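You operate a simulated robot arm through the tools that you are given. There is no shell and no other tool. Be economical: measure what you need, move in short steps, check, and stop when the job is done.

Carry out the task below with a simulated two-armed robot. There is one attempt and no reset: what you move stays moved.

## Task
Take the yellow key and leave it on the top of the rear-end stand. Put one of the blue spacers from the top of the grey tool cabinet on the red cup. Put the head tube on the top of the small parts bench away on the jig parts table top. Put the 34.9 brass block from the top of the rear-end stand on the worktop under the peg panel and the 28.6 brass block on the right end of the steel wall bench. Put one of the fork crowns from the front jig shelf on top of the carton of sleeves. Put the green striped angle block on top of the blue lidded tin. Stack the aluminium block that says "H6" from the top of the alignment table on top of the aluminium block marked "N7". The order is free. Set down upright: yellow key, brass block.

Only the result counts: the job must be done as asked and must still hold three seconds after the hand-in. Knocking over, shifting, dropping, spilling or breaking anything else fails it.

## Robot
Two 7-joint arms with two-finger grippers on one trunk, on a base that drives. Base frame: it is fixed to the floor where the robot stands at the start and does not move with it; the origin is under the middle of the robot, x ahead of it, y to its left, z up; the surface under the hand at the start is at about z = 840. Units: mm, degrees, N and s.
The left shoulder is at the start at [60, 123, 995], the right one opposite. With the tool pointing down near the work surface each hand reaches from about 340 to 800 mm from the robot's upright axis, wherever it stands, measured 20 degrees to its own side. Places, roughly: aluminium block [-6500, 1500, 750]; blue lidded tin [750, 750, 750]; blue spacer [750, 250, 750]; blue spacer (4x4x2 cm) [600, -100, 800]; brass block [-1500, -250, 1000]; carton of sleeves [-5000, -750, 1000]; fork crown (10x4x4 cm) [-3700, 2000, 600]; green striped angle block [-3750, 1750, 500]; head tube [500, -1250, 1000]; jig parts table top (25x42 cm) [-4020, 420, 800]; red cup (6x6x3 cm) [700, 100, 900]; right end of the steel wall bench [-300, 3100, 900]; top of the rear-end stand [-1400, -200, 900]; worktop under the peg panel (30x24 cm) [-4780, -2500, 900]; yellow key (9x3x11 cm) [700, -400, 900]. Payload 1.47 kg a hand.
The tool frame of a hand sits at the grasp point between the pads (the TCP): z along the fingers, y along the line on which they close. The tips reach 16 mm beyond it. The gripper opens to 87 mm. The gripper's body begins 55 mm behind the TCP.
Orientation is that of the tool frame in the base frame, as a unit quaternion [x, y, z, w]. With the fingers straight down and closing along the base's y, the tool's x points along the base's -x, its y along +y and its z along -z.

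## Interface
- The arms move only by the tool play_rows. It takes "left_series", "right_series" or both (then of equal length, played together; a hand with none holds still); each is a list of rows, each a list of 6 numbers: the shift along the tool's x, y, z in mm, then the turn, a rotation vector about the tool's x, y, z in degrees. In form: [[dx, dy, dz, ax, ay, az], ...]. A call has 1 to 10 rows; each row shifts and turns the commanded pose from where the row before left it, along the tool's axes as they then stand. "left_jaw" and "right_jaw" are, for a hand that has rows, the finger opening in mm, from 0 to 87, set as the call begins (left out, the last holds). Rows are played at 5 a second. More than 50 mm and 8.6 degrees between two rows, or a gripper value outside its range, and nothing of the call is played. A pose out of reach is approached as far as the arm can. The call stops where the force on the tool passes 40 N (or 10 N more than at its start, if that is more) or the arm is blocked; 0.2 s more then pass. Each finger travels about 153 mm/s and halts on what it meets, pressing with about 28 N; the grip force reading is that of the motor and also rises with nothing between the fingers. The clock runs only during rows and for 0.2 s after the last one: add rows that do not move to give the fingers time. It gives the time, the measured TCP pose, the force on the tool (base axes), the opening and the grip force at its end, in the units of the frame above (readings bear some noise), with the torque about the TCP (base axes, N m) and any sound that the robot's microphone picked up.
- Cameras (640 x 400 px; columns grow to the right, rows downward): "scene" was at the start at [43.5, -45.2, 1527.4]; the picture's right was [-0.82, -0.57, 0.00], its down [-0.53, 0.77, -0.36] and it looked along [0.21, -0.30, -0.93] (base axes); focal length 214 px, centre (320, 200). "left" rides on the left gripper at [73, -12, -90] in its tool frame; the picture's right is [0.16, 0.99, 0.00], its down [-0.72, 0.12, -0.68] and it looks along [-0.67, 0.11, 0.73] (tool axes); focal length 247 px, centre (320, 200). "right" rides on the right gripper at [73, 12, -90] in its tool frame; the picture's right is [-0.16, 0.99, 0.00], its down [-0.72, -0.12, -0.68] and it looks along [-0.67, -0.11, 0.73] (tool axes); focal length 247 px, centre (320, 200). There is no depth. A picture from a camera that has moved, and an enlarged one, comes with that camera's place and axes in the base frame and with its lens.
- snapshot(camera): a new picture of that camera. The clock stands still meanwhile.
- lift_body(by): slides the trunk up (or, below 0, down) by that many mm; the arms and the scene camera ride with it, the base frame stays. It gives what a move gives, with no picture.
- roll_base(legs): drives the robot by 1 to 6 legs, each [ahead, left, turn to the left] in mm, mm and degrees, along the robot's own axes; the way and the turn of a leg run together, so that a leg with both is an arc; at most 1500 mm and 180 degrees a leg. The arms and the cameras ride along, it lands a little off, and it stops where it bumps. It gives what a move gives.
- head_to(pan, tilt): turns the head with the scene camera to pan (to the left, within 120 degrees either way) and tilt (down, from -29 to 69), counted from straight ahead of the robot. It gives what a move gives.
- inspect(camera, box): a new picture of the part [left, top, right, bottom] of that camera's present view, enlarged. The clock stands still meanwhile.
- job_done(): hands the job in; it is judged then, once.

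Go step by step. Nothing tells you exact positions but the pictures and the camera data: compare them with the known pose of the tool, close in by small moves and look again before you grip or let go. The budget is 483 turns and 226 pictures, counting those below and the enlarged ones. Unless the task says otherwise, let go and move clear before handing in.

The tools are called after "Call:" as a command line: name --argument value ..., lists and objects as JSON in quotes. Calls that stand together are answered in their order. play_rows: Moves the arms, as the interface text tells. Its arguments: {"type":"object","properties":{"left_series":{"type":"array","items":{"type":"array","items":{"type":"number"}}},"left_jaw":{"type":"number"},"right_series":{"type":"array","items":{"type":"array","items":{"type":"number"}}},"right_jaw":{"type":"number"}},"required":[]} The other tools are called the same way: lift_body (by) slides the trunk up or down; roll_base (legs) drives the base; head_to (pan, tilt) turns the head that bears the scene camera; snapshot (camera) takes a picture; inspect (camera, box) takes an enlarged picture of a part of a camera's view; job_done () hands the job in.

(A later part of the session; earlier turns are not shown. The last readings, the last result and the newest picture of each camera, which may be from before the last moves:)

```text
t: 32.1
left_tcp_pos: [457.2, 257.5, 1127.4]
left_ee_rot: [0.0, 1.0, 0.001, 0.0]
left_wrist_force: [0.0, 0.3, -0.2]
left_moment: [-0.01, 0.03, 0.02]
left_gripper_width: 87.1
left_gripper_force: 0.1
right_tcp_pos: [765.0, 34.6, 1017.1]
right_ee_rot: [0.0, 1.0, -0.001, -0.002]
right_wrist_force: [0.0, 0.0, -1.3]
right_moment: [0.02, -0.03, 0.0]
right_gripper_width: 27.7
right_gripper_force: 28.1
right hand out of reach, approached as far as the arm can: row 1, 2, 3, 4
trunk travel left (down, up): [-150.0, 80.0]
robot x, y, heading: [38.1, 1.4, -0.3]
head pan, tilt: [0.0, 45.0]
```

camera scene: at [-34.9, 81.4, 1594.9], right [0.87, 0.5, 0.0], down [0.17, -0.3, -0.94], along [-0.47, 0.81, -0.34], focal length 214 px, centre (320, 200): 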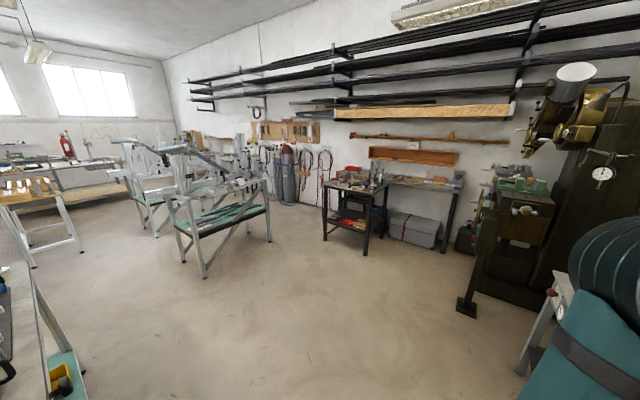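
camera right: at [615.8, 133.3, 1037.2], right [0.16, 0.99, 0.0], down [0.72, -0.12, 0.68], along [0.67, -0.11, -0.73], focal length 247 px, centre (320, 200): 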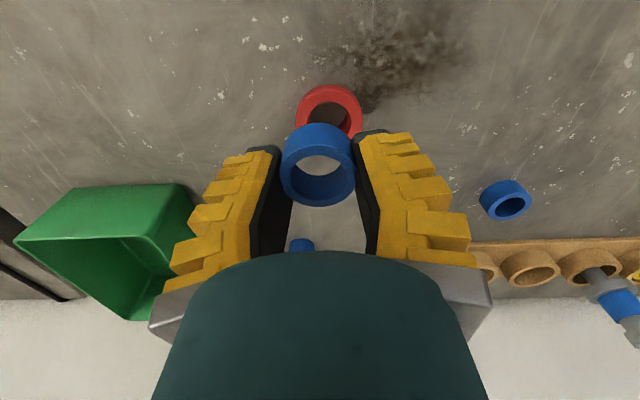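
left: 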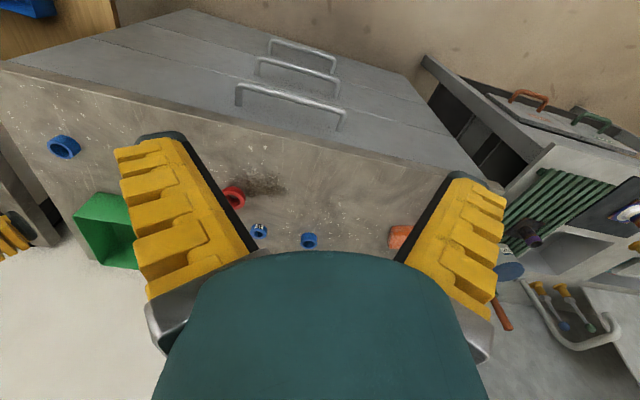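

Call:
play_rows --right_series '[[20, -44, 0, 0, 0, 0], [20, -44, 0, 0, 0, 0], [20, -44, 0, 0, 0, 0], [20, -44, 0, 0, 0, 0], [20, -44, 0, 0, 0, 0], [20, -44, 0, 0, 0, 0]]' --right_jaw 0

```text
t: 33.5
left_tcp_pos: [455.1, 256.1, 1127.7]
left_ee_rot: [0.0, 1.0, 0.0, 0.0]
left_wrist_force: [0.1, 0.6, -0.1]
left_moment: [0.03, 0.02, 0.01]
left_gripper_width: 86.8
left_gripper_force: 0.1
right_tcp_pos: [793.9, -210.0, 1030.9]
right_ee_rot: [0.0, 1.0, 0.0, -0.003]
right_wrist_force: [0.0, 0.1, 0.5]
right_moment: [0.02, -0.02, 0.03]
right_gripper_width: 27.7
right_gripper_force: 28.2
right hand out of reach, approached as far as the arm can: row 1, 2, 3, 4, 5, 6
trunk travel left (down, up): [-150.0, 80.0]
robot x, y, heading: [36.8, -2.1, -0.0]
head pan, tilt: [0.0, 45.0]
```

Call:
head_to --pan -25 --tilt 50

Call:
snapshot --camera "scene"

```text
t: 34.4
left_tcp_pos: [456.2, 257.2, 1128.0]
left_ee_rot: [-0.001, 1.0, 0.0, 0.001]
left_wrist_force: [0.4, 0.0, 0.6]
left_moment: [0.0, 0.01, 0.02]
left_gripper_width: 86.9
left_gripper_force: 0.0
right_tcp_pos: [794.9, -208.9, 1033.0]
right_ee_rot: [0.0, 1.0, -0.001, -0.003]
right_wrist_force: [0.5, 0.6, -1.1]
right_moment: [0.0, 0.01, -0.03]
right_gripper_width: 27.7
right_gripper_force: 27.6
trunk travel left (down, up): [-150.0, 80.0]
robot x, y, heading: [39.1, 0.4, -0.1]
head pan, tilt: [-25.0, 50.0]
```

```text
196 pictures are left
camera scene: at [120.5, -31.9, 1549.4], right [-0.42, -0.91, 0.0], down [-0.69, 0.32, -0.64], along [0.58, -0.27, -0.77], focal length 214 px, centre (320, 200)
```

scene: 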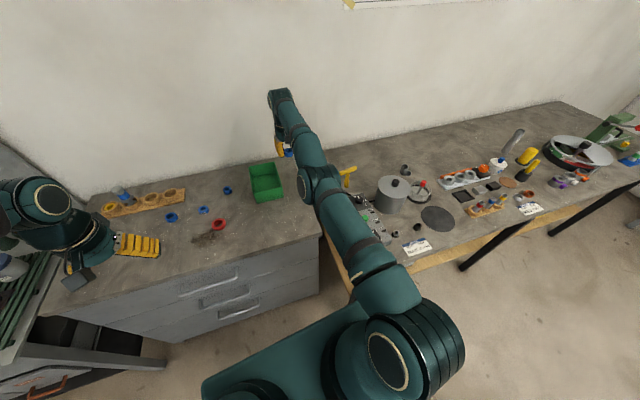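

The arm is dead straight. Try moving left/down with inward component so the elbow flexes.

Call:
play_rows --right_series '[[20, 30, 20, 0, 0, 0], [20, 30, 20, 0, 0, 0], [20, 30, 20, 0, 0, 0], [20, 20, 0, 0, 0, 0]]' --right_jaw 0

```text
t: 35.4
left_tcp_pos: [456.0, 257.2, 1128.3]
left_ee_rot: [0.0, 1.0, 0.0, 0.0]
left_wrist_force: [-0.5, -0.9, 0.0]
left_moment: [0.02, -0.02, -0.05]
left_gripper_width: 86.8
left_gripper_force: 0.0
right_tcp_pos: [793.6, -94.8, 974.5]
right_ee_rot: [0.001, 1.0, -0.001, -0.003]
right_wrist_force: [-0.2, -0.5, -1.0]
right_moment: [-0.01, -0.01, 0.01]
right_gripper_width: 27.7
right_gripper_force: 28.1
right hand out of reach, approached as far as the arm can: row 1, 2, 3, 4
trunk travel left (down, up): [-150.0, 80.0]
robot x, y, heading: [40.6, 0.4, 0.1]
head pan, tilt: [-25.0, 50.0]
```

Call:
play_rows --right_series '[[15, 0, -45, 0, 0, 0], [15, 0, -45, 0, 0, 0], [15, 0, -45, 0, 0, 0], [15, 0, -45, 0, 0, 0], [15, 0, -45, 0, 0, 0], [15, 0, -45, 0, 0, 0], [15, 0, -45, 0, 0, 0], [15, 0, -45, 0, 0, 0]]' --right_jaw 0

```text
t: 37.2
left_tcp_pos: [456.4, 256.9, 1128.5]
left_ee_rot: [0.0, 1.0, 0.0, -0.001]
left_wrist_force: [0.0, 0.0, 0.0]
left_moment: [0.02, 0.02, 0.02]
left_gripper_width: 86.9
left_gripper_force: 0.0
right_tcp_pos: [710.2, -92.4, 1291.7]
right_ee_rot: [0.001, 1.0, -0.001, -0.001]
right_wrist_force: [0.1, 0.4, -0.6]
right_moment: [0.01, -0.03, -0.02]
right_gripper_width: 27.6
right_gripper_force: 28.7
right hand out of reach, approached as far as the arm can: row 1, 2, 3, 4, 7, 8
trunk travel left (down, up): [-150.0, 80.0]
robot x, y, heading: [37.5, 0.8, -0.1]
head pan, tilt: [-25.0, 50.0]
```

Call:
play_rows --right_series '[[40, 0, 0, 0, 0, 0], [40, 0, 0, 0, 0, 0], [0, 0, -40, 0, 0, 0], [40, 0, 0, 0, 0, 0]]' --right_jaw 0

```text
t: 38.2
left_tcp_pos: [455.3, 255.6, 1128.0]
left_ee_rot: [0.001, 1.0, 0.0, 0.0]
left_wrist_force: [-0.2, -0.6, -0.3]
left_moment: [0.01, 0.0, 0.02]
left_gripper_width: 87.0
left_gripper_force: 0.0
right_tcp_pos: [635.3, -89.8, 1331.1]
right_ee_rot: [0.0, 1.0, 0.0, 0.0]
right_wrist_force: [-0.3, -0.3, -1.1]
right_moment: [0.0, 0.01, 0.03]
right_gripper_width: 25.4
right_gripper_force: 27.8
right hand out of reach, approached as far as the arm can: row 1, 2, 3
trunk travel left (down, up): [-150.0, 80.0]
robot x, y, heading: [37.8, 1.7, -0.0]
head pan, tilt: [-25.0, 50.0]
```

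The last inward row worked, so the arm is unlocked. Check the ring is still held and continue inward and down.

Call:
play_rows --right_series '[[30, 0, 0, 0, 0, 0], [0, 0, 40, 0, 0, 0], [0, 0, 40, 0, 0, 0], [0, 0, 40, 0, 0, 0]]' --right_jaw 0

Call:
snapshot --camera "right"

Call:
snapshot --camera "scene"

```text
t: 39.2
left_tcp_pos: [457.0, 256.8, 1126.9]
left_ee_rot: [-0.001, 1.0, 0.0, -0.001]
left_wrist_force: [0.2, -0.4, -0.8]
left_moment: [-0.01, 0.01, 0.02]
left_gripper_width: 87.0
left_gripper_force: 0.0
right_tcp_pos: [606.0, -92.9, 1206.8]
right_ee_rot: [0.001, 1.0, 0.0, -0.002]
right_wrist_force: [0.6, -1.3, 0.1]
right_moment: [-0.02, 0.01, -0.01]
right_gripper_width: 25.1
right_gripper_force: 27.9
trunk travel left (down, up): [-150.0, 80.0]
robot x, y, heading: [41.2, 2.0, 0.2]
head pan, tilt: [-25.0, 50.0]
```

```text
195 pictures are left
camera right: at [535.7, -79.9, 1295.9], right [0.16, 0.99, 0.0], down [0.73, -0.11, 0.68], along [0.67, -0.11, -0.73], focal length 247 px, centre (320, 200)
```

right: 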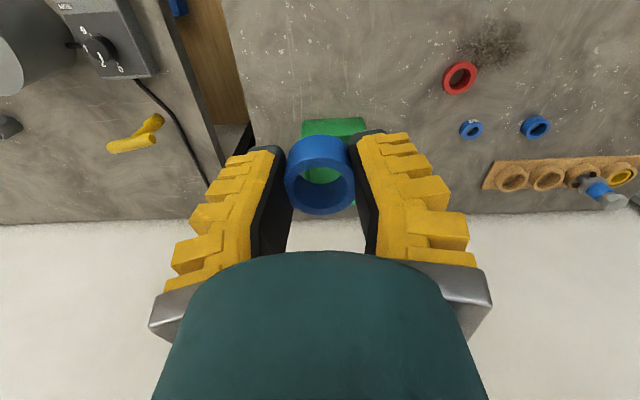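

```text
194 pictures are left
camera scene: at [122.1, -31.8, 1549.2], right [-0.42, -0.91, 0.0], down [-0.69, 0.32, -0.64], along [0.58, -0.27, -0.77], focal length 214 px, centre (320, 200)
```

scene: 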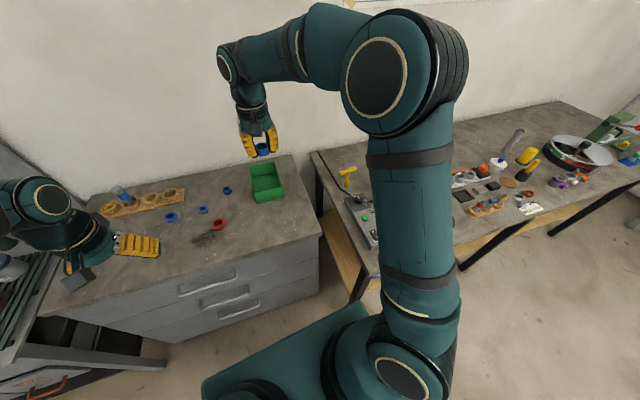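

The ring is still held and the elbow is bent again. I'll shift the base left 180 mm so the cup falls within comfortable right-hand reach.

Call:
roll_base --legs '[[0, 180, 0]]'

Call:
head_to --pan 0 --tilt 50

```text
t: 41.4
left_tcp_pos: [454.1, 436.3, 1128.0]
left_ee_rot: [-0.001, 1.0, 0.0, 0.0]
left_wrist_force: [0.1, 0.7, 0.0]
left_moment: [0.0, 0.01, 0.01]
left_gripper_width: 86.8
left_gripper_force: 0.1
right_tcp_pos: [605.1, 87.3, 1206.8]
right_ee_rot: [0.0, 1.0, -0.001, -0.002]
right_wrist_force: [0.2, -0.3, -1.0]
right_moment: [0.01, 0.05, 0.03]
right_gripper_width: 24.7
right_gripper_force: 27.7
trunk travel left (down, up): [-150.0, 80.0]
robot x, y, heading: [42.4, 179.8, 0.4]
head pan, tilt: [-25.0, 50.0]
```

```text
t: 42.3
left_tcp_pos: [455.3, 436.3, 1128.7]
left_ee_rot: [-0.001, 1.0, 0.0, 0.0]
left_wrist_force: [0.7, -0.3, -0.1]
left_moment: [-0.01, -0.01, -0.02]
left_gripper_width: 87.2
left_gripper_force: 0.0
right_tcp_pos: [605.4, 87.7, 1206.8]
right_ee_rot: [0.0, 1.0, -0.002, -0.002]
right_wrist_force: [-0.3, 0.2, 0.5]
right_moment: [0.02, 0.02, -0.01]
right_gripper_width: 24.8
right_gripper_force: 27.7
trunk travel left (down, up): [-150.0, 80.0]
robot x, y, heading: [39.0, 179.1, 0.0]
head pan, tilt: [0.0, 50.0]
```

Call:
play_rows --right_series '[[-30, 13, 30, 0, 0, 0], [-30, 13, 30, 0, 0, 0], [-30, 12, 30, 0, 0, 0], [0, 0, 45, 0, 0, 0], [0, 0, 45, 0, 0, 0], [0, 0, 45, 0, 0, 0], [0, 0, 40, 0, 0, 0], [0, 0, 0, 0, 0, 0]]' --right_jaw 0

Call:
snapshot --camera "right"

Call:
snapshot --camera "scene"

```text
t: 44.1
left_tcp_pos: [454.2, 435.5, 1128.7]
left_ee_rot: [0.0, 1.0, 0.001, 0.0]
left_wrist_force: [-0.7, 0.7, -0.6]
left_moment: [-0.04, 0.01, -0.01]
left_gripper_width: 86.9
left_gripper_force: 0.0
right_tcp_pos: [696.2, 123.7, 941.6]
right_ee_rot: [0.001, 1.0, -0.001, -0.001]
right_wrist_force: [0.0, 0.0, -0.7]
right_moment: [0.0, -0.02, 0.03]
right_gripper_width: 24.8
right_gripper_force: 27.6
trunk travel left (down, up): [-150.0, 80.0]
robot x, y, heading: [43.5, 177.6, -0.2]
head pan, tilt: [0.0, 50.0]
```

```text
193 pictures are left
camera right: at [624.5, 135.3, 1030.8], right [0.16, 0.99, 0.0], down [0.73, -0.11, 0.68], along [0.67, -0.11, -0.73], focal length 247 px, centre (320, 200)
```

right: 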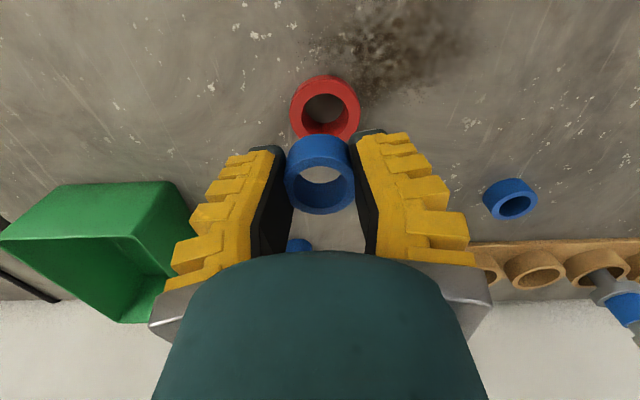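

```text
192 pictures are left
camera scene: at [127.1, 179.2, 1549.4], right [0.0, -1.0, 0.0], down [-0.77, 0.0, -0.64], along [0.64, 0.0, -0.77], focal length 214 px, centre (320, 200)
```

scene: 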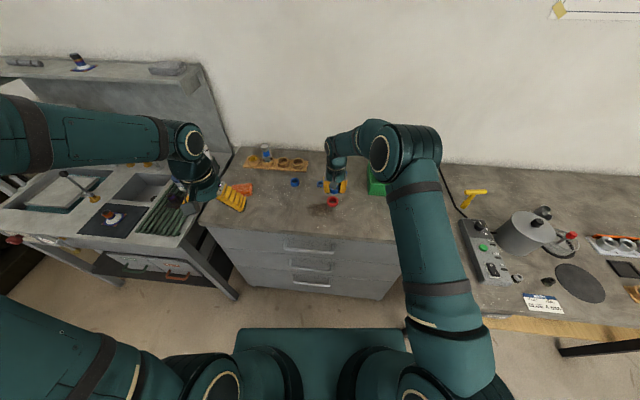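

Call:
play_rows --right_series '[[0, 3, 20, 0, 0, 0], [0, 0, 15, 0, 0, 0], [0, 0, 0, 0, 0, 0]]' --right_jaw 0

Call:
inspect --camera "right" --box '[240, 60, 400, 220]'

Call:
inspect --camera "scene" --box '[300, 170, 364, 220]'

```text
t: 44.9
left_tcp_pos: [455.4, 436.2, 1127.8]
left_ee_rot: [0.001, 1.0, 0.0, 0.001]
left_wrist_force: [0.5, 0.3, 1.0]
left_moment: [0.0, -0.02, 0.03]
left_gripper_width: 87.2
left_gripper_force: 0.1
right_tcp_pos: [695.6, 126.5, 905.8]
right_ee_rot: [0.0, 1.0, -0.001, 0.0]
right_wrist_force: [0.5, -0.5, -0.2]
right_moment: [-0.01, 0.05, 0.02]
right_gripper_width: 24.7
right_gripper_force: 27.4
trunk travel left (down, up): [-150.0, 80.0]
robot x, y, heading: [40.6, 178.5, 0.2]
head pan, tilt: [0.0, 50.0]
```

```text
2.50 times, centred on (320, 140) of right
camera zoom: at [623.7, 138.8, 995.2], right [0.16, 0.99, 0.0], down [0.73, -0.11, 0.68], along [0.67, -0.11, -0.73], focal length 617 px, centre (320, 350)
```

zoom: 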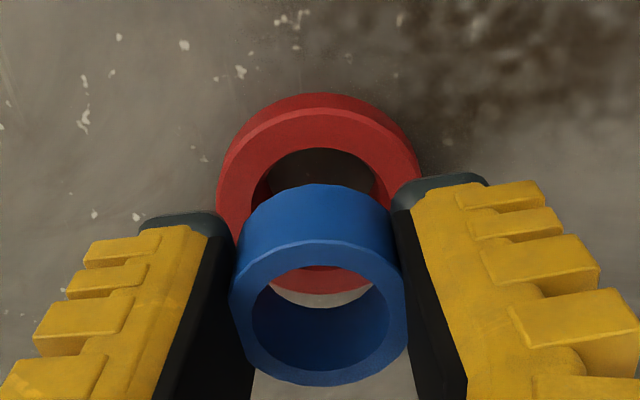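

```text
8.00 times, centred on (332, 195) of scene
camera zoom: at [127.5, 179.3, 1549.4], right [0.0, -1.0, 0.0], down [-0.77, 0.0, -0.64], along [0.64, 0.0, -0.77], focal length 1716 px, centre (224, 240)
```

zoom: 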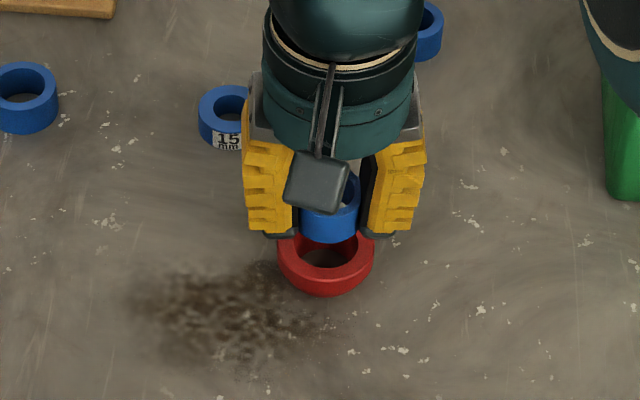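

Ring and cup now agree within a few mm. Lower in small steps until contact.

Call:
play_rows --right_series '[[2, 0, 10, 0, 0, 0], [0, 0, 2, 0, 0, 0], [0, 0, 0, 0, 0, 0]]' --right_jaw 0

Call:
inspect --camera "right" --box '[240, 60, 400, 220]'

Call:
inspect --camera "scene" --box '[300, 170, 364, 220]'

```text
t: 45.7
left_tcp_pos: [455.5, 435.6, 1128.8]
left_ee_rot: [0.0, 1.0, 0.0, 0.0]
left_wrist_force: [0.2, 0.2, 0.7]
left_moment: [-0.01, -0.01, 0.03]
left_gripper_width: 87.0
left_gripper_force: 0.1
right_tcp_pos: [693.8, 127.4, 894.3]
right_ee_rot: [0.0, 1.0, -0.001, -0.002]
right_wrist_force: [-1.1, -0.4, -0.3]
right_moment: [-0.03, 0.01, 0.01]
right_gripper_width: 24.6
right_gripper_force: 27.3
trunk travel left (down, up): [-150.0, 80.0]
robot x, y, heading: [38.4, 179.0, -0.2]
head pan, tilt: [0.0, 50.0]
```

```text
2.50 times, centred on (320, 140) of right
camera zoom: at [622.1, 138.7, 983.5], right [0.16, 0.99, 0.0], down [0.73, -0.11, 0.68], along [0.67, -0.11, -0.73], focal length 617 px, centre (320, 350)
```

zoom: 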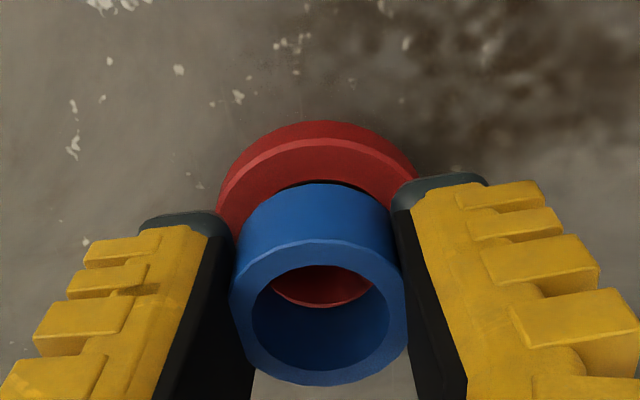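

```text
8.00 times, centred on (332, 195) of scene
camera zoom: at [127.7, 179.3, 1549.3], right [0.0, -1.0, 0.0], down [-0.77, 0.0, -0.64], along [0.64, 0.0, -0.77], focal length 1716 px, centre (224, 240)
```

zoom: 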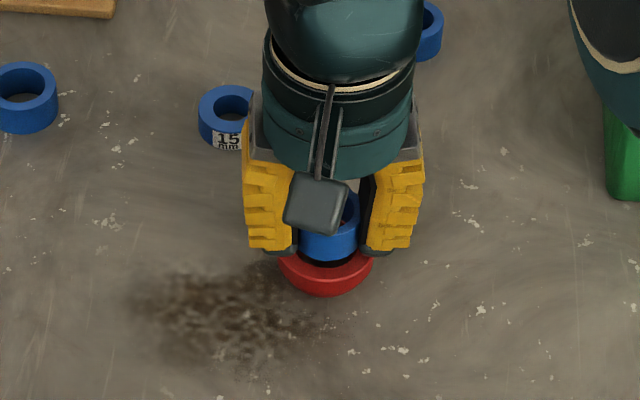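

Call:
play_rows --right_series '[[0, 0, 2, 0, 0, 0], [0, 0, 2, 0, 0, 0], [0, 0, 0, 0, 0, 0]]' --right_jaw 0

Call:
play_rows --right_series '[[0, 0, 2, 0, 0, 0], [0, 0, 0, 0, 0, 0]]' --right_jaw 0

Call:
play_rows --right_series '[[0, 0, 2, 0, 0, 0], [0, 0, 0, 0, 0, 0]]' --right_jaw 0

Call:
inspect --camera "right" --box '[240, 60, 400, 220]'

```text
t: 46.5
left_tcp_pos: [456.2, 436.3, 1128.3]
left_ee_rot: [-0.001, 1.0, -0.001, 0.0]
left_wrist_force: [-0.2, 0.1, 0.4]
left_moment: [-0.02, -0.01, 0.02]
left_gripper_width: 87.2
left_gripper_force: 0.0
right_tcp_pos: [692.4, 127.4, 890.8]
right_ee_rot: [0.0, 1.0, -0.001, -0.002]
right_wrist_force: [0.9, 0.7, 0.3]
right_moment: [0.02, 0.01, 0.0]
right_gripper_width: 24.5
right_gripper_force: 27.7
trunk travel left (down, up): [-150.0, 80.0]
robot x, y, heading: [41.5, 176.8, 0.2]
head pan, tilt: [0.0, 50.0]
```

```text
t: 47.1
left_tcp_pos: [455.1, 435.6, 1127.7]
left_ee_rot: [0.0, 1.0, 0.0, 0.0]
left_wrist_force: [0.1, 0.1, 0.0]
left_moment: [-0.02, 0.01, 0.04]
left_gripper_width: 86.8
left_gripper_force: 0.0
right_tcp_pos: [692.4, 127.6, 889.1]
right_ee_rot: [0.0, 1.0, 0.0, -0.001]
right_wrist_force: [-0.2, -0.1, -1.7]
right_moment: [0.01, 0.0, 0.0]
right_gripper_width: 24.8
right_gripper_force: 27.9
trunk travel left (down, up): [-150.0, 80.0]
robot x, y, heading: [39.3, 180.5, 0.0]
head pan, tilt: [0.0, 50.0]
```

```text
t: 47.7
left_tcp_pos: [455.9, 434.4, 1127.9]
left_ee_rot: [-0.001, 1.0, 0.0, 0.0]
left_wrist_force: [1.2, -1.2, 0.3]
left_moment: [0.0, 0.0, 0.03]
left_gripper_width: 86.9
left_gripper_force: 0.1
right_tcp_pos: [691.9, 127.3, 886.6]
right_ee_rot: [0.0, 1.0, -0.001, -0.001]
right_wrist_force: [0.6, 0.8, -0.2]
right_moment: [-0.01, 0.01, -0.02]
right_gripper_width: 24.4
right_gripper_force: 28.0
trunk travel left (down, up): [-150.0, 80.0]
robot x, y, heading: [41.8, 181.8, 0.2]
head pan, tilt: [0.0, 50.0]
```

```text
2.50 times, centred on (320, 140) of right
camera zoom: at [621.6, 139.9, 976.1], right [0.16, 0.99, 0.0], down [0.73, -0.11, 0.68], along [0.67, -0.11, -0.73], focal length 617 px, centre (320, 350)
```

zoom: 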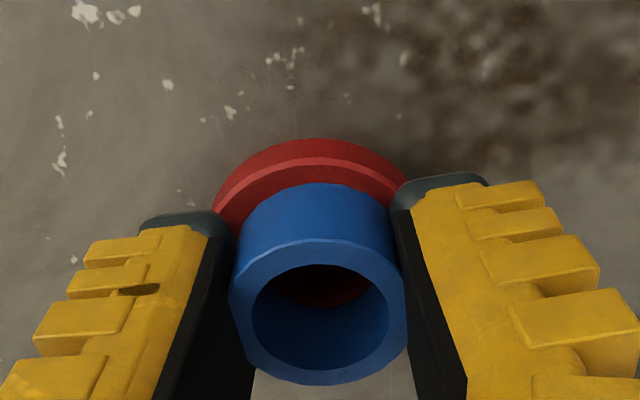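

Call:
play_rows --right_series '[[0, -1, 1.5, 0, 0, 0], [0, 0, 0, 0, 0, 0]]' --right_jaw 0

Call:
play_rows --right_series '[[0, 0, 1.5, 0, 0, 0], [0, 0, 0, 0, 0, 0]]' --right_jaw 0

Call:
play_rows --right_series '[[0, 0, 1.5, 0, 0, 0], [0, 0, 0, 0, 0, 0]]' --right_jaw 0

Call:
inspect --camera "scene" --box '[300, 170, 364, 220]'

```text
t: 48.3
left_tcp_pos: [454.6, 436.1, 1128.2]
left_ee_rot: [0.0, 1.0, 0.0, 0.0]
left_wrist_force: [-0.5, 0.1, -0.3]
left_moment: [0.04, 0.04, 0.01]
left_gripper_width: 86.7
left_gripper_force: 0.1
right_tcp_pos: [691.8, 126.6, 885.8]
right_ee_rot: [0.0, 1.0, 0.0, -0.002]
right_wrist_force: [-0.2, 0.6, 0.0]
right_moment: [0.04, 0.0, -0.03]
right_gripper_width: 24.6
right_gripper_force: 28.0
trunk travel left (down, up): [-150.0, 80.0]
robot x, y, heading: [38.7, 175.6, 0.0]
head pan, tilt: [0.0, 50.0]
```

```text
t: 48.9
left_tcp_pos: [455.0, 435.5, 1128.3]
left_ee_rot: [0.0, 1.0, -0.001, 0.0]
left_wrist_force: [0.3, 0.2, -0.8]
left_moment: [0.03, 0.0, -0.01]
left_gripper_width: 86.9
left_gripper_force: 0.1
right_tcp_pos: [691.5, 125.9, 882.9]
right_ee_rot: [0.0, 1.0, -0.001, -0.002]
right_wrist_force: [0.0, 0.2, -0.7]
right_moment: [-0.04, 0.0, 0.01]
right_gripper_width: 24.5
right_gripper_force: 28.0
trunk travel left (down, up): [-150.0, 80.0]
robot x, y, heading: [39.6, 179.5, -0.1]
head pan, tilt: [0.0, 50.0]
```

```text
t: 49.5
left_tcp_pos: [455.7, 435.9, 1128.3]
left_ee_rot: [0.0, 1.0, 0.0, 0.0]
left_wrist_force: [-0.9, 0.7, -0.2]
left_moment: [0.02, -0.06, 0.02]
left_gripper_width: 86.9
left_gripper_force: 0.0
right_tcp_pos: [693.0, 126.3, 882.9]
right_ee_rot: [0.0, 1.0, -0.001, -0.002]
right_wrist_force: [-0.5, 0.3, -0.7]
right_moment: [-0.01, 0.0, -0.01]
right_gripper_width: 24.6
right_gripper_force: 29.1
trunk travel left (down, up): [-150.0, 80.0]
robot x, y, heading: [36.0, 177.3, -0.0]
head pan, tilt: [0.0, 50.0]
```

```text
8.00 times, centred on (332, 195) of scene
camera zoom: at [127.6, 179.3, 1549.4], right [0.0, -1.0, 0.0], down [-0.77, 0.0, -0.64], along [0.64, 0.0, -0.77], focal length 1716 px, centre (224, 240)
```

zoom: 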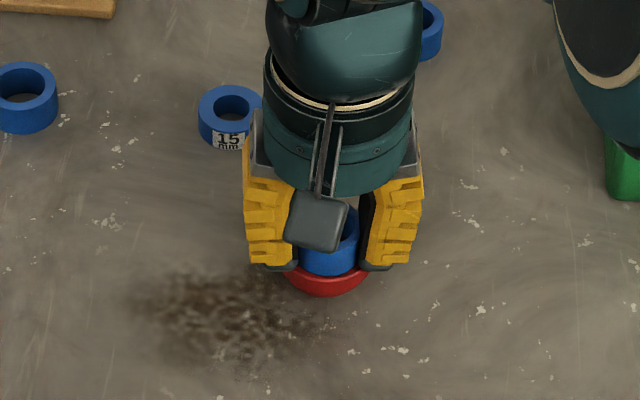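

Call:
play_rows --right_series '[[0, 0, 1.5, 0, 0, 0], [0, 0, 0, 0, 0, 0]]' --right_jaw 0

Call:
play_rows --right_series '[[0, 0, 1.5, 0, 0, 0], [0, 0, 0, 0, 0, 0]]' --right_jaw 0

Call:
inspect --camera "right" --box '[240, 60, 400, 220]'

```text
t: 50.1
left_tcp_pos: [454.7, 435.6, 1127.8]
left_ee_rot: [0.0, 1.0, 0.0, 0.0]
left_wrist_force: [-0.4, 0.3, 0.0]
left_moment: [-0.02, 0.01, 0.0]
left_gripper_width: 87.0
left_gripper_force: 0.1
right_tcp_pos: [692.7, 126.3, 880.9]
right_ee_rot: [0.001, 1.0, -0.001, -0.001]
right_wrist_force: [-0.2, -0.8, 2.1]
right_moment: [-0.02, 0.0, 0.02]
right_gripper_width: 24.5
right_gripper_force: 27.8
trunk travel left (down, up): [-150.0, 80.0]
robot x, y, heading: [37.2, 176.0, -0.2]
head pan, tilt: [0.0, 50.0]
```

```text
t: 50.7
left_tcp_pos: [454.1, 436.0, 1128.3]
left_ee_rot: [0.0, 1.0, 0.0, 0.0]
left_wrist_force: [-0.1, -0.6, 0.7]
left_moment: [0.04, 0.02, -0.02]
left_gripper_width: 86.9
left_gripper_force: 0.1
right_tcp_pos: [693.1, 126.8, 881.4]
right_ee_rot: [0.0, 1.0, 0.0, 0.0]
right_wrist_force: [0.8, -0.1, 9.7]
right_moment: [-0.02, -0.03, 0.04]
right_gripper_width: 24.7
right_gripper_force: 28.0
trunk travel left (down, up): [-150.0, 80.0]
robot x, y, heading: [37.6, 176.5, 0.0]
head pan, tilt: [0.0, 50.0]
```

```text
2.50 times, centred on (320, 140) of right
camera zoom: at [621.3, 138.6, 970.1], right [0.16, 0.99, 0.0], down [0.72, -0.12, 0.68], along [0.67, -0.11, -0.73], focal length 617 px, centre (320, 350)
```

zoom: 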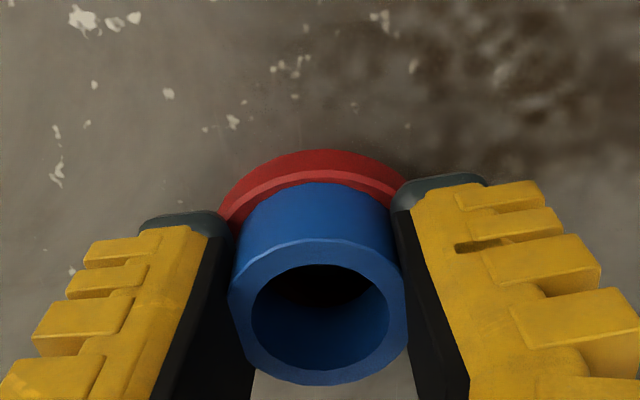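

Contact with the cup. Relax the press and open the gripper, then rise.

Call:
play_rows --right_series '[[0, 0, -1.5, 0, 0, 0], [0, 0, 0, 0, 0, 0]]' --right_jaw 0

Call:
play_rows --right_series '[[0, 0, 0, 0, 0, 0], [0, 0, 0, 0, 0, 0], [0, 0, 0, 0, 0, 0]]' --right_jaw 60

Call:
play_rows --right_series '[[0, 0, -15, 0, 0, 0], [0, 0, -40, 0, 0, 0], [0, 0, -40, 0, 0, 0], [0, 0, -40, 0, 0, 0]]' --right_jaw 60

Call:
snapshot --camera "right"

Call:
inspect --camera "scene" --box '[300, 170, 364, 220]'

```text
t: 51.3
left_tcp_pos: [454.7, 435.7, 1129.4]
left_ee_rot: [0.0, 1.0, 0.0, 0.0]
left_wrist_force: [0.1, -0.1, 1.0]
left_moment: [0.0, 0.0, -0.03]
left_gripper_width: 87.0
left_gripper_force: 0.1
right_tcp_pos: [692.4, 127.6, 880.4]
right_ee_rot: [0.001, 1.0, 0.0, -0.002]
right_wrist_force: [1.7, 0.6, 5.3]
right_moment: [0.03, -0.02, 0.01]
right_gripper_width: 25.0
right_gripper_force: 27.8
trunk travel left (down, up): [-150.0, 80.0]
robot x, y, heading: [38.1, 175.2, -0.1]
head pan, tilt: [0.0, 50.0]
```

```text
t: 52.1
left_tcp_pos: [455.7, 435.5, 1128.4]
left_ee_rot: [0.0, 1.0, 0.0, 0.0]
left_wrist_force: [-0.3, -0.1, -0.1]
left_moment: [-0.01, -0.01, 0.0]
left_gripper_width: 87.1
left_gripper_force: 0.1
right_tcp_pos: [692.3, 125.9, 880.9]
right_ee_rot: [0.0, 1.0, 0.0, -0.002]
right_wrist_force: [0.3, -0.4, 0.3]
right_moment: [0.02, -0.01, -0.02]
right_gripper_width: 64.3
right_gripper_force: 3.1
trunk travel left (down, up): [-150.0, 80.0]
robot x, y, heading: [40.5, 177.0, -0.4]
head pan, tilt: [0.0, 50.0]
```

```text
t: 53.1
left_tcp_pos: [454.1, 435.8, 1129.6]
left_ee_rot: [-0.001, 1.0, 0.0, 0.0]
left_wrist_force: [0.2, -0.5, 0.1]
left_moment: [0.01, -0.02, -0.02]
left_gripper_width: 86.9
left_gripper_force: 0.0
right_tcp_pos: [691.4, 128.9, 1014.9]
right_ee_rot: [-0.001, 1.0, -0.001, -0.001]
right_wrist_force: [-0.3, 0.8, -0.5]
right_moment: [-0.02, 0.01, -0.03]
right_gripper_width: 64.3
right_gripper_force: 3.6
trunk travel left (down, up): [-150.0, 80.0]
robot x, y, heading: [36.0, 177.6, 0.0]
head pan, tilt: [0.0, 50.0]
```

```text
184 pictures are left
camera right: at [620.1, 141.9, 1104.0], right [0.16, 0.99, 0.0], down [0.73, -0.11, 0.68], along [0.67, -0.11, -0.73], focal length 247 px, centre (320, 200)
```

right: 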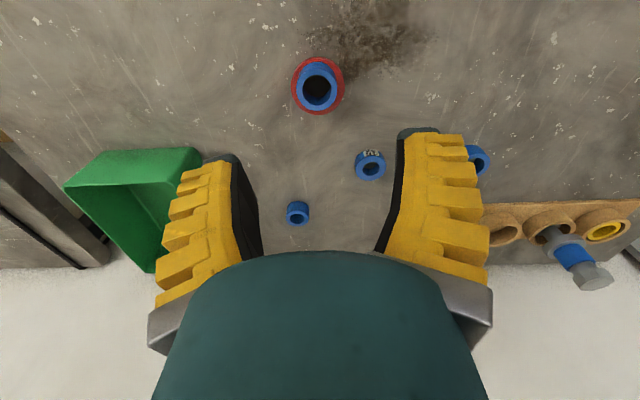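

```text
8.00 times, centred on (332, 195) of scene
camera zoom: at [126.7, 179.3, 1549.4], right [0.0, -1.0, 0.0], down [-0.77, 0.0, -0.64], along [0.64, 0.0, -0.77], focal length 1716 px, centre (224, 240)
```

zoom: 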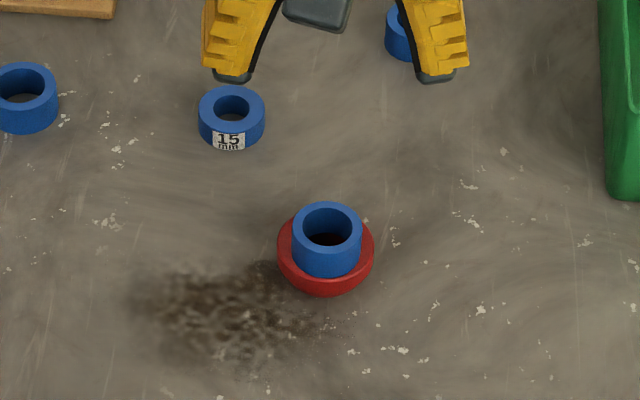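

Spacer is seated on the cup. Next the yellow key: raise and retract the right hand, then drive back a little and to the right.

Call:
play_rows --right_series '[[40, -20, -20, 0, 0, 0], [40, -20, -20, 0, 0, 0], [30, -20, -40, 0, 0, 0], [0, 0, -45, 0, 0, 0]]' --right_jaw 87

Call:
roll_base --legs '[[-60, -200, 0], [0, -230, 0]]'

Call:
head_to --pan -20 --tilt 50

Call:
snapshot --camera "scene"

Call:
snapshot --camera "right"

```text
refused: row 3 steps farther than a row can; nothing moved
```

```text
t: 57.7
left_tcp_pos: [396.0, 2.7, 1128.1]
left_ee_rot: [0.0, 1.0, 0.0, 0.0]
left_wrist_force: [-0.4, 0.6, -0.2]
left_moment: [0.0, 0.0, -0.02]
left_gripper_width: 86.7
left_gripper_force: 0.0
right_tcp_pos: [632.0, -304.5, 1013.4]
right_ee_rot: [0.0, 1.0, -0.001, -0.002]
right_wrist_force: [0.4, -0.5, -0.2]
right_moment: [0.02, 0.0, -0.03]
right_gripper_width: 64.8
right_gripper_force: 3.2
trunk travel left (down, up): [-150.0, 80.0]
robot x, y, heading: [-21.0, -256.7, 0.1]
head pan, tilt: [0.0, 50.0]
```

```text
t: 58.6
left_tcp_pos: [397.1, 1.5, 1128.3]
left_ee_rot: [-0.001, 1.0, 0.0, 0.0]
left_wrist_force: [0.5, 0.1, -0.3]
left_moment: [0.02, 0.01, -0.01]
left_gripper_width: 87.1
left_gripper_force: 0.0
right_tcp_pos: [632.3, -303.5, 1013.4]
right_ee_rot: [0.001, 1.0, -0.001, -0.002]
right_wrist_force: [0.1, 0.3, 0.0]
right_moment: [-0.02, -0.04, 0.05]
right_gripper_width: 64.8
right_gripper_force: 3.5
trunk travel left (down, up): [-150.0, 80.0]
robot x, y, heading: [-18.3, -254.0, 0.0]
head pan, tilt: [-20.0, 50.0]
```

```text
182 pictures are left
camera scene: at [63.2, -280.1, 1549.4], right [-0.34, -0.94, 0.0], down [-0.72, 0.26, -0.64], along [0.6, -0.22, -0.77], focal length 214 px, centre (320, 200)
```

scene: 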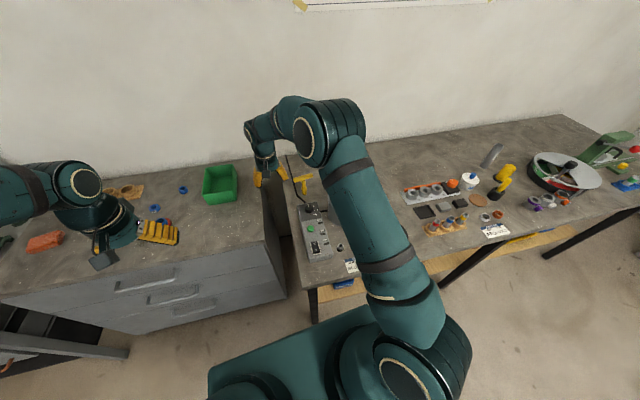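

```text
181 pictures are left
camera right: at [561.1, -292.1, 1103.1], right [0.16, 0.99, 0.0], down [0.73, -0.12, 0.68], along [0.67, -0.11, -0.73], focal length 247 px, centre (320, 200)
```

right: 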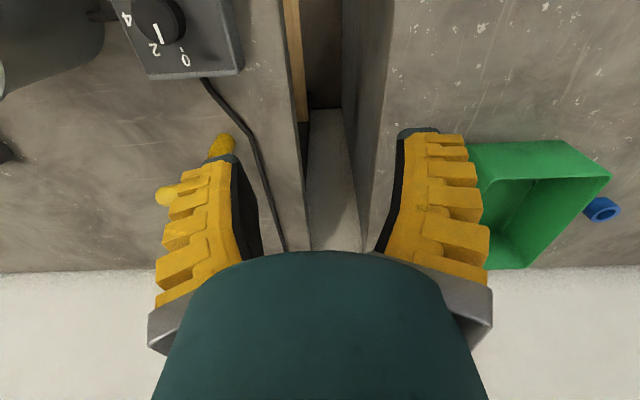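

The drive went fine even though the raise was refused. Zoom on the key.

Call:
inspect --camera "scene" --box '[264, 150, 344, 210]'

```text
6.67 times, centred on (304, 180) of scene
camera zoom: at [63.2, -280.1, 1549.4], right [-0.34, -0.94, 0.0], down [-0.72, 0.26, -0.64], along [0.6, -0.22, -0.77], focal length 1430 px, centre (427, 333)
```

zoom: 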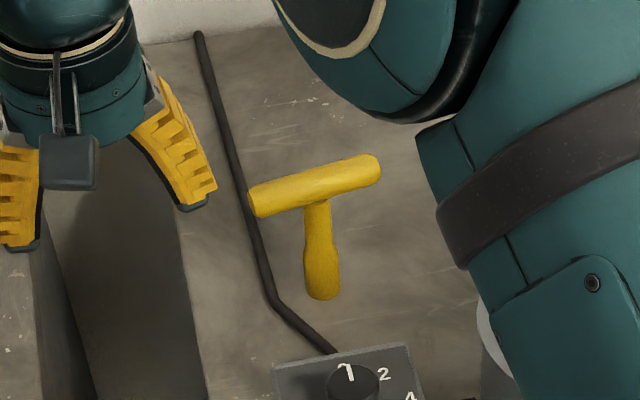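

The key stands upright at about [675, -431], bar along y at z≈920–950. I'll yaw the hand 90° to close across the bar.

Call:
play_rows --right_series '[[0, 0, -30, 0, 0, 8.2], [0, 0, 0, 0, 0, 8.2], [0, 0, 0, 0, 0, 8.2], [0, 0, 0, 0, 0, 8.2], [0, 0, 0, 0, 0, 8.2], [0, 0, 0, 0, 0, 8.2], [0, 0, 0, 0, 0, 8.2], [0, 0, 0, 0, 0, 8.2], [0, 0, 0, 0, 0, 8.2], [0, 0, 0, 0, 0, 8.2]]' --right_jaw 87

```text
t: 60.8
left_tcp_pos: [395.1, 2.1, 1127.9]
left_ee_rot: [0.0, 1.0, 0.001, 0.0]
left_wrist_force: [0.4, 0.9, -0.7]
left_moment: [0.0, -0.02, -0.02]
left_gripper_width: 86.8
left_gripper_force: 0.0
right_tcp_pos: [631.9, -305.5, 1044.4]
right_ee_rot: [0.657, 0.754, -0.001, -0.001]
right_wrist_force: [-0.9, -0.6, -0.5]
right_moment: [0.01, 0.04, 0.01]
right_gripper_width: 87.2
right_gripper_force: 0.0
trunk travel left (down, up): [-150.0, 80.0]
robot x, y, heading: [-17.5, -252.7, 0.2]
head pan, tilt: [-20.0, 50.0]
```

Call:
play_rows --right_series '[[0, 0, 0, 0, 0, 8], [-42, 14, 0, 0, 0, 0], [-42, 14, 0, 0, 0, 0], [-42, 14, 0, 0, 0, 0], [0, 0, 20, 0, 0, 0]]' --right_jaw 70

Call:
snapshot --camera "right"

Call:
inspect --camera "scene" --box '[264, 150, 344, 210]'

```text
t: 62.0
left_tcp_pos: [396.6, 1.7, 1128.0]
left_ee_rot: [0.001, 1.0, 0.0, 0.0]
left_wrist_force: [-1.0, 0.2, 0.2]
left_moment: [0.0, 0.05, 0.01]
left_gripper_width: 86.9
left_gripper_force: 0.0
right_tcp_pos: [674.0, -429.3, 1024.9]
right_ee_rot: [0.707, 0.707, -0.002, 0.0]
right_wrist_force: [0.3, 0.3, 0.5]
right_moment: [0.0, 0.0, 0.01]
right_gripper_width: 73.7
right_gripper_force: 2.3
trunk travel left (down, up): [-150.0, 80.0]
robot x, y, heading: [-23.9, -257.0, -0.0]
head pan, tilt: [-20.0, 50.0]
```

```text
179 pictures are left
camera right: at [688.2, -355.6, 1113.6], right [0.99, -0.16, 0.0], down [-0.11, -0.72, 0.68], along [-0.11, -0.67, -0.73], focal length 247 px, centre (320, 200)
```

right: 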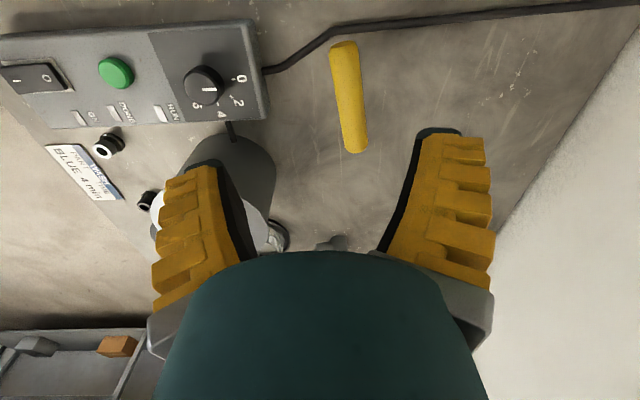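

```text
6.67 times, centred on (304, 180) of scene
camera zoom: at [63.2, -279.2, 1549.4], right [-0.34, -0.94, 0.0], down [-0.72, 0.26, -0.64], along [0.6, -0.22, -0.77], focal length 1430 px, centre (427, 333)
```

zoom: 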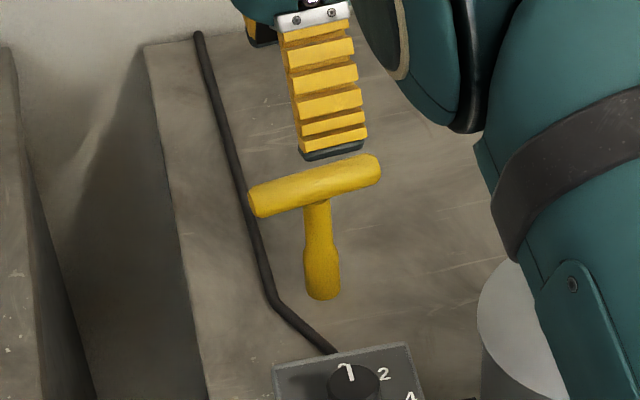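

Triangulating both views puts the bar at about [699, -439, 913], bench surface near 812. Move over it.

Call:
play_rows --right_series '[[-9, 24, 0, 0, 0, 0], [0, 0, 30, 0, 0, 0], [0, 0, 20, 0, 0, 0], [0, 0, 0, 0, 0, 0]]' --right_jaw 60

Call:
snapshot --camera "right"

Call:
inspect --camera "scene" --box '[264, 150, 344, 210]'

```text
t: 63.0
left_tcp_pos: [395.5, 1.6, 1127.4]
left_ee_rot: [0.0, 1.0, 0.0, 0.0]
left_wrist_force: [-0.4, -0.3, -0.3]
left_moment: [-0.05, 0.02, -0.05]
left_gripper_width: 87.0
left_gripper_force: 0.1
right_tcp_pos: [698.0, -437.8, 974.6]
right_ee_rot: [0.707, 0.707, -0.002, -0.001]
right_wrist_force: [0.6, 0.0, 0.1]
right_moment: [-0.02, 0.01, 0.01]
right_gripper_width: 64.7
right_gripper_force: 3.5
trunk travel left (down, up): [-150.0, 80.0]
robot x, y, heading: [-22.1, -251.4, 0.2]
head pan, tilt: [-20.0, 50.0]
```

```text
177 pictures are left
camera right: at [712.0, -364.5, 1063.6], right [0.99, -0.16, 0.0], down [-0.11, -0.72, 0.68], along [-0.11, -0.67, -0.73], focal length 247 px, centre (320, 200)
```

right: 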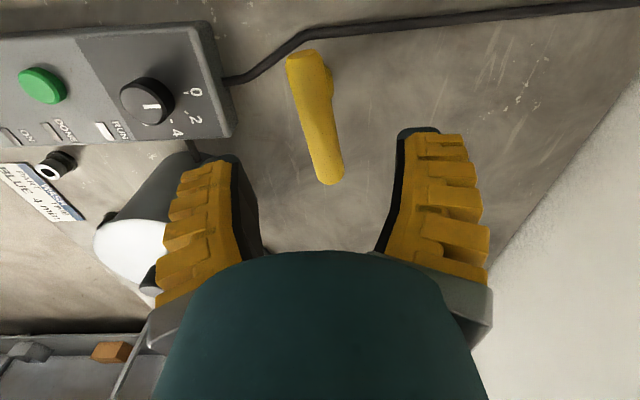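

```text
6.67 times, centred on (304, 180) of scene
camera zoom: at [62.8, -280.1, 1549.4], right [-0.34, -0.94, 0.0], down [-0.72, 0.26, -0.64], along [0.6, -0.22, -0.77], focal length 1430 px, centre (427, 333)
```

zoom: 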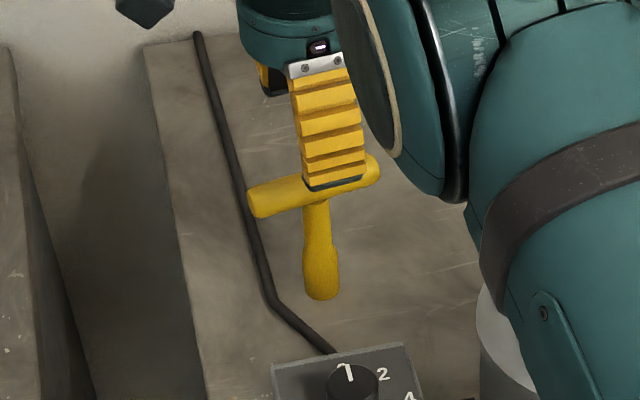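

The alignment is good: bar centre ≈[698, -440, 916]. Descend so the pads straddle the bar.

Call:
play_rows --right_series '[[-2, 0, 25, 0, 0, 0], [0, 0, 20, 0, 0, 0], [0, 0, 12, 0, 0, 0], [0, 0, 0, 0, 0, 0]]' --right_jaw 60

Call:
snapshot --camera "right"

Call:
inspect --camera "scene" --box '[264, 150, 344, 210]'

```text
t: 64.0
left_tcp_pos: [396.3, 2.8, 1128.4]
left_ee_rot: [0.0, 1.0, -0.001, 0.0]
left_wrist_force: [0.6, -0.1, 0.4]
left_moment: [0.02, 0.03, 0.02]
left_gripper_width: 87.0
left_gripper_force: 0.1
right_tcp_pos: [697.4, -439.8, 916.7]
right_ee_rot: [0.707, 0.707, -0.001, 0.0]
right_wrist_force: [-0.4, 0.3, -0.7]
right_moment: [0.0, 0.01, 0.03]
right_gripper_width: 64.6
right_gripper_force: 3.2
trunk travel left (down, up): [-150.0, 80.0]
robot x, y, heading: [-21.1, -254.4, -0.0]
head pan, tilt: [-20.0, 50.0]
```

```text
175 pictures are left
camera right: at [711.1, -366.3, 1005.6], right [0.99, -0.16, 0.0], down [-0.11, -0.72, 0.68], along [-0.11, -0.67, -0.73], focal length 247 px, centre (320, 200)
```

right: 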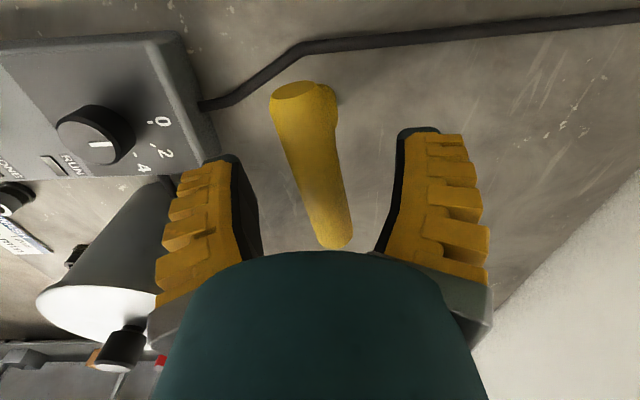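

```text
6.67 times, centred on (304, 180) of scene
camera zoom: at [63.0, -280.2, 1549.4], right [-0.34, -0.94, 0.0], down [-0.72, 0.26, -0.64], along [0.6, -0.22, -0.77], focal length 1430 px, centre (427, 333)
```

zoom: 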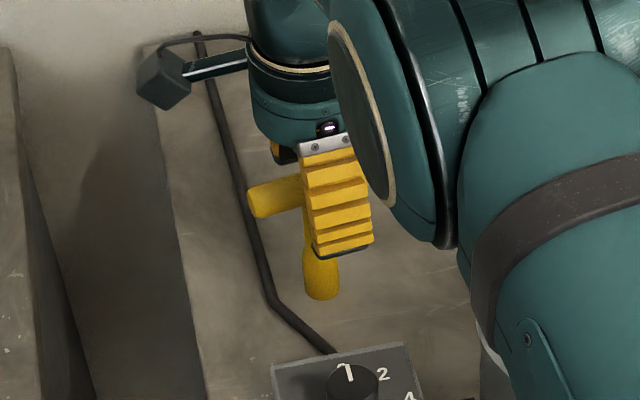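

Call:
play_rows --right_series '[[0, 0, 0, 0, 0, 0], [0, 0, 0, 0, 0, 0], [0, 0, 0, 0, 0, 0], [0, 0, 0, 0, 0, 0]]' --right_jaw 0

Call:
play_rows --right_series '[[0, 0, -10, 0, 0, 0], [0, 0, -20, 0, 0, 0]]' --right_jaw 0

Call:
snapshot --camera "right"

Call:
inspect --camera "scene" --box '[264, 150, 344, 210]'

```text
t: 65.0
left_tcp_pos: [396.6, 2.7, 1128.4]
left_ee_rot: [0.001, 1.0, 0.001, 0.001]
left_wrist_force: [-0.1, 0.3, -0.3]
left_moment: [-0.01, 0.03, 0.02]
left_gripper_width: 86.9
left_gripper_force: 0.0
right_tcp_pos: [698.7, -439.3, 916.5]
right_ee_rot: [0.707, 0.707, -0.001, -0.001]
right_wrist_force: [-0.3, -0.5, -0.1]
right_moment: [0.0, 0.03, -0.01]
right_gripper_width: 15.8
right_gripper_force: 27.8
trunk travel left (down, up): [-150.0, 80.0]
robot x, y, heading: [-19.2, -252.6, 0.2]
head pan, tilt: [-20.0, 50.0]
```

```text
t: 65.6
left_tcp_pos: [395.8, 1.9, 1127.6]
left_ee_rot: [0.001, 1.0, 0.0, 0.0]
left_wrist_force: [0.5, -0.6, -0.1]
left_moment: [0.02, 0.01, 0.02]
left_gripper_width: 87.0
left_gripper_force: 0.0
right_tcp_pos: [695.4, -442.3, 948.5]
right_ee_rot: [0.708, 0.706, -0.001, 0.0]
right_wrist_force: [0.7, -0.6, -1.0]
right_moment: [-0.01, -0.01, 0.03]
right_gripper_width: 15.8
right_gripper_force: 27.7
trunk travel left (down, up): [-150.0, 80.0]
robot x, y, heading: [-20.6, -258.3, -0.1]
head pan, tilt: [-20.0, 50.0]
```

```text
173 pictures are left
camera right: at [710.2, -368.0, 1036.8], right [0.99, -0.16, 0.0], down [-0.11, -0.72, 0.68], along [-0.11, -0.67, -0.73], focal length 247 px, centre (320, 200)
```

right: 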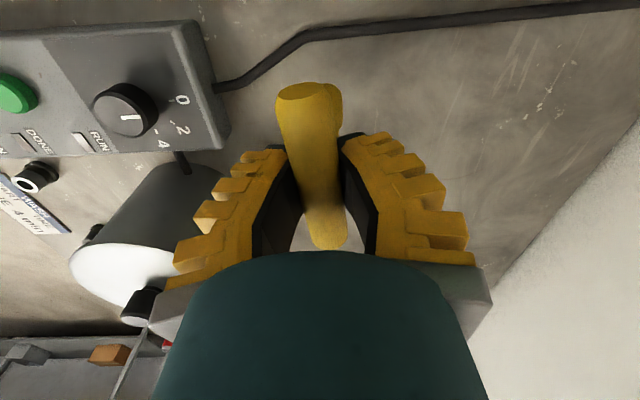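

```text
6.67 times, centred on (304, 180) of scene
camera zoom: at [62.9, -280.2, 1549.4], right [-0.34, -0.94, 0.0], down [-0.72, 0.26, -0.64], along [0.6, -0.22, -0.77], focal length 1430 px, centre (427, 333)
```

zoom: 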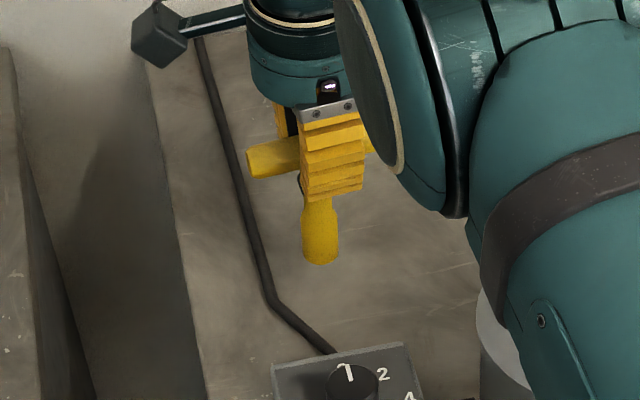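

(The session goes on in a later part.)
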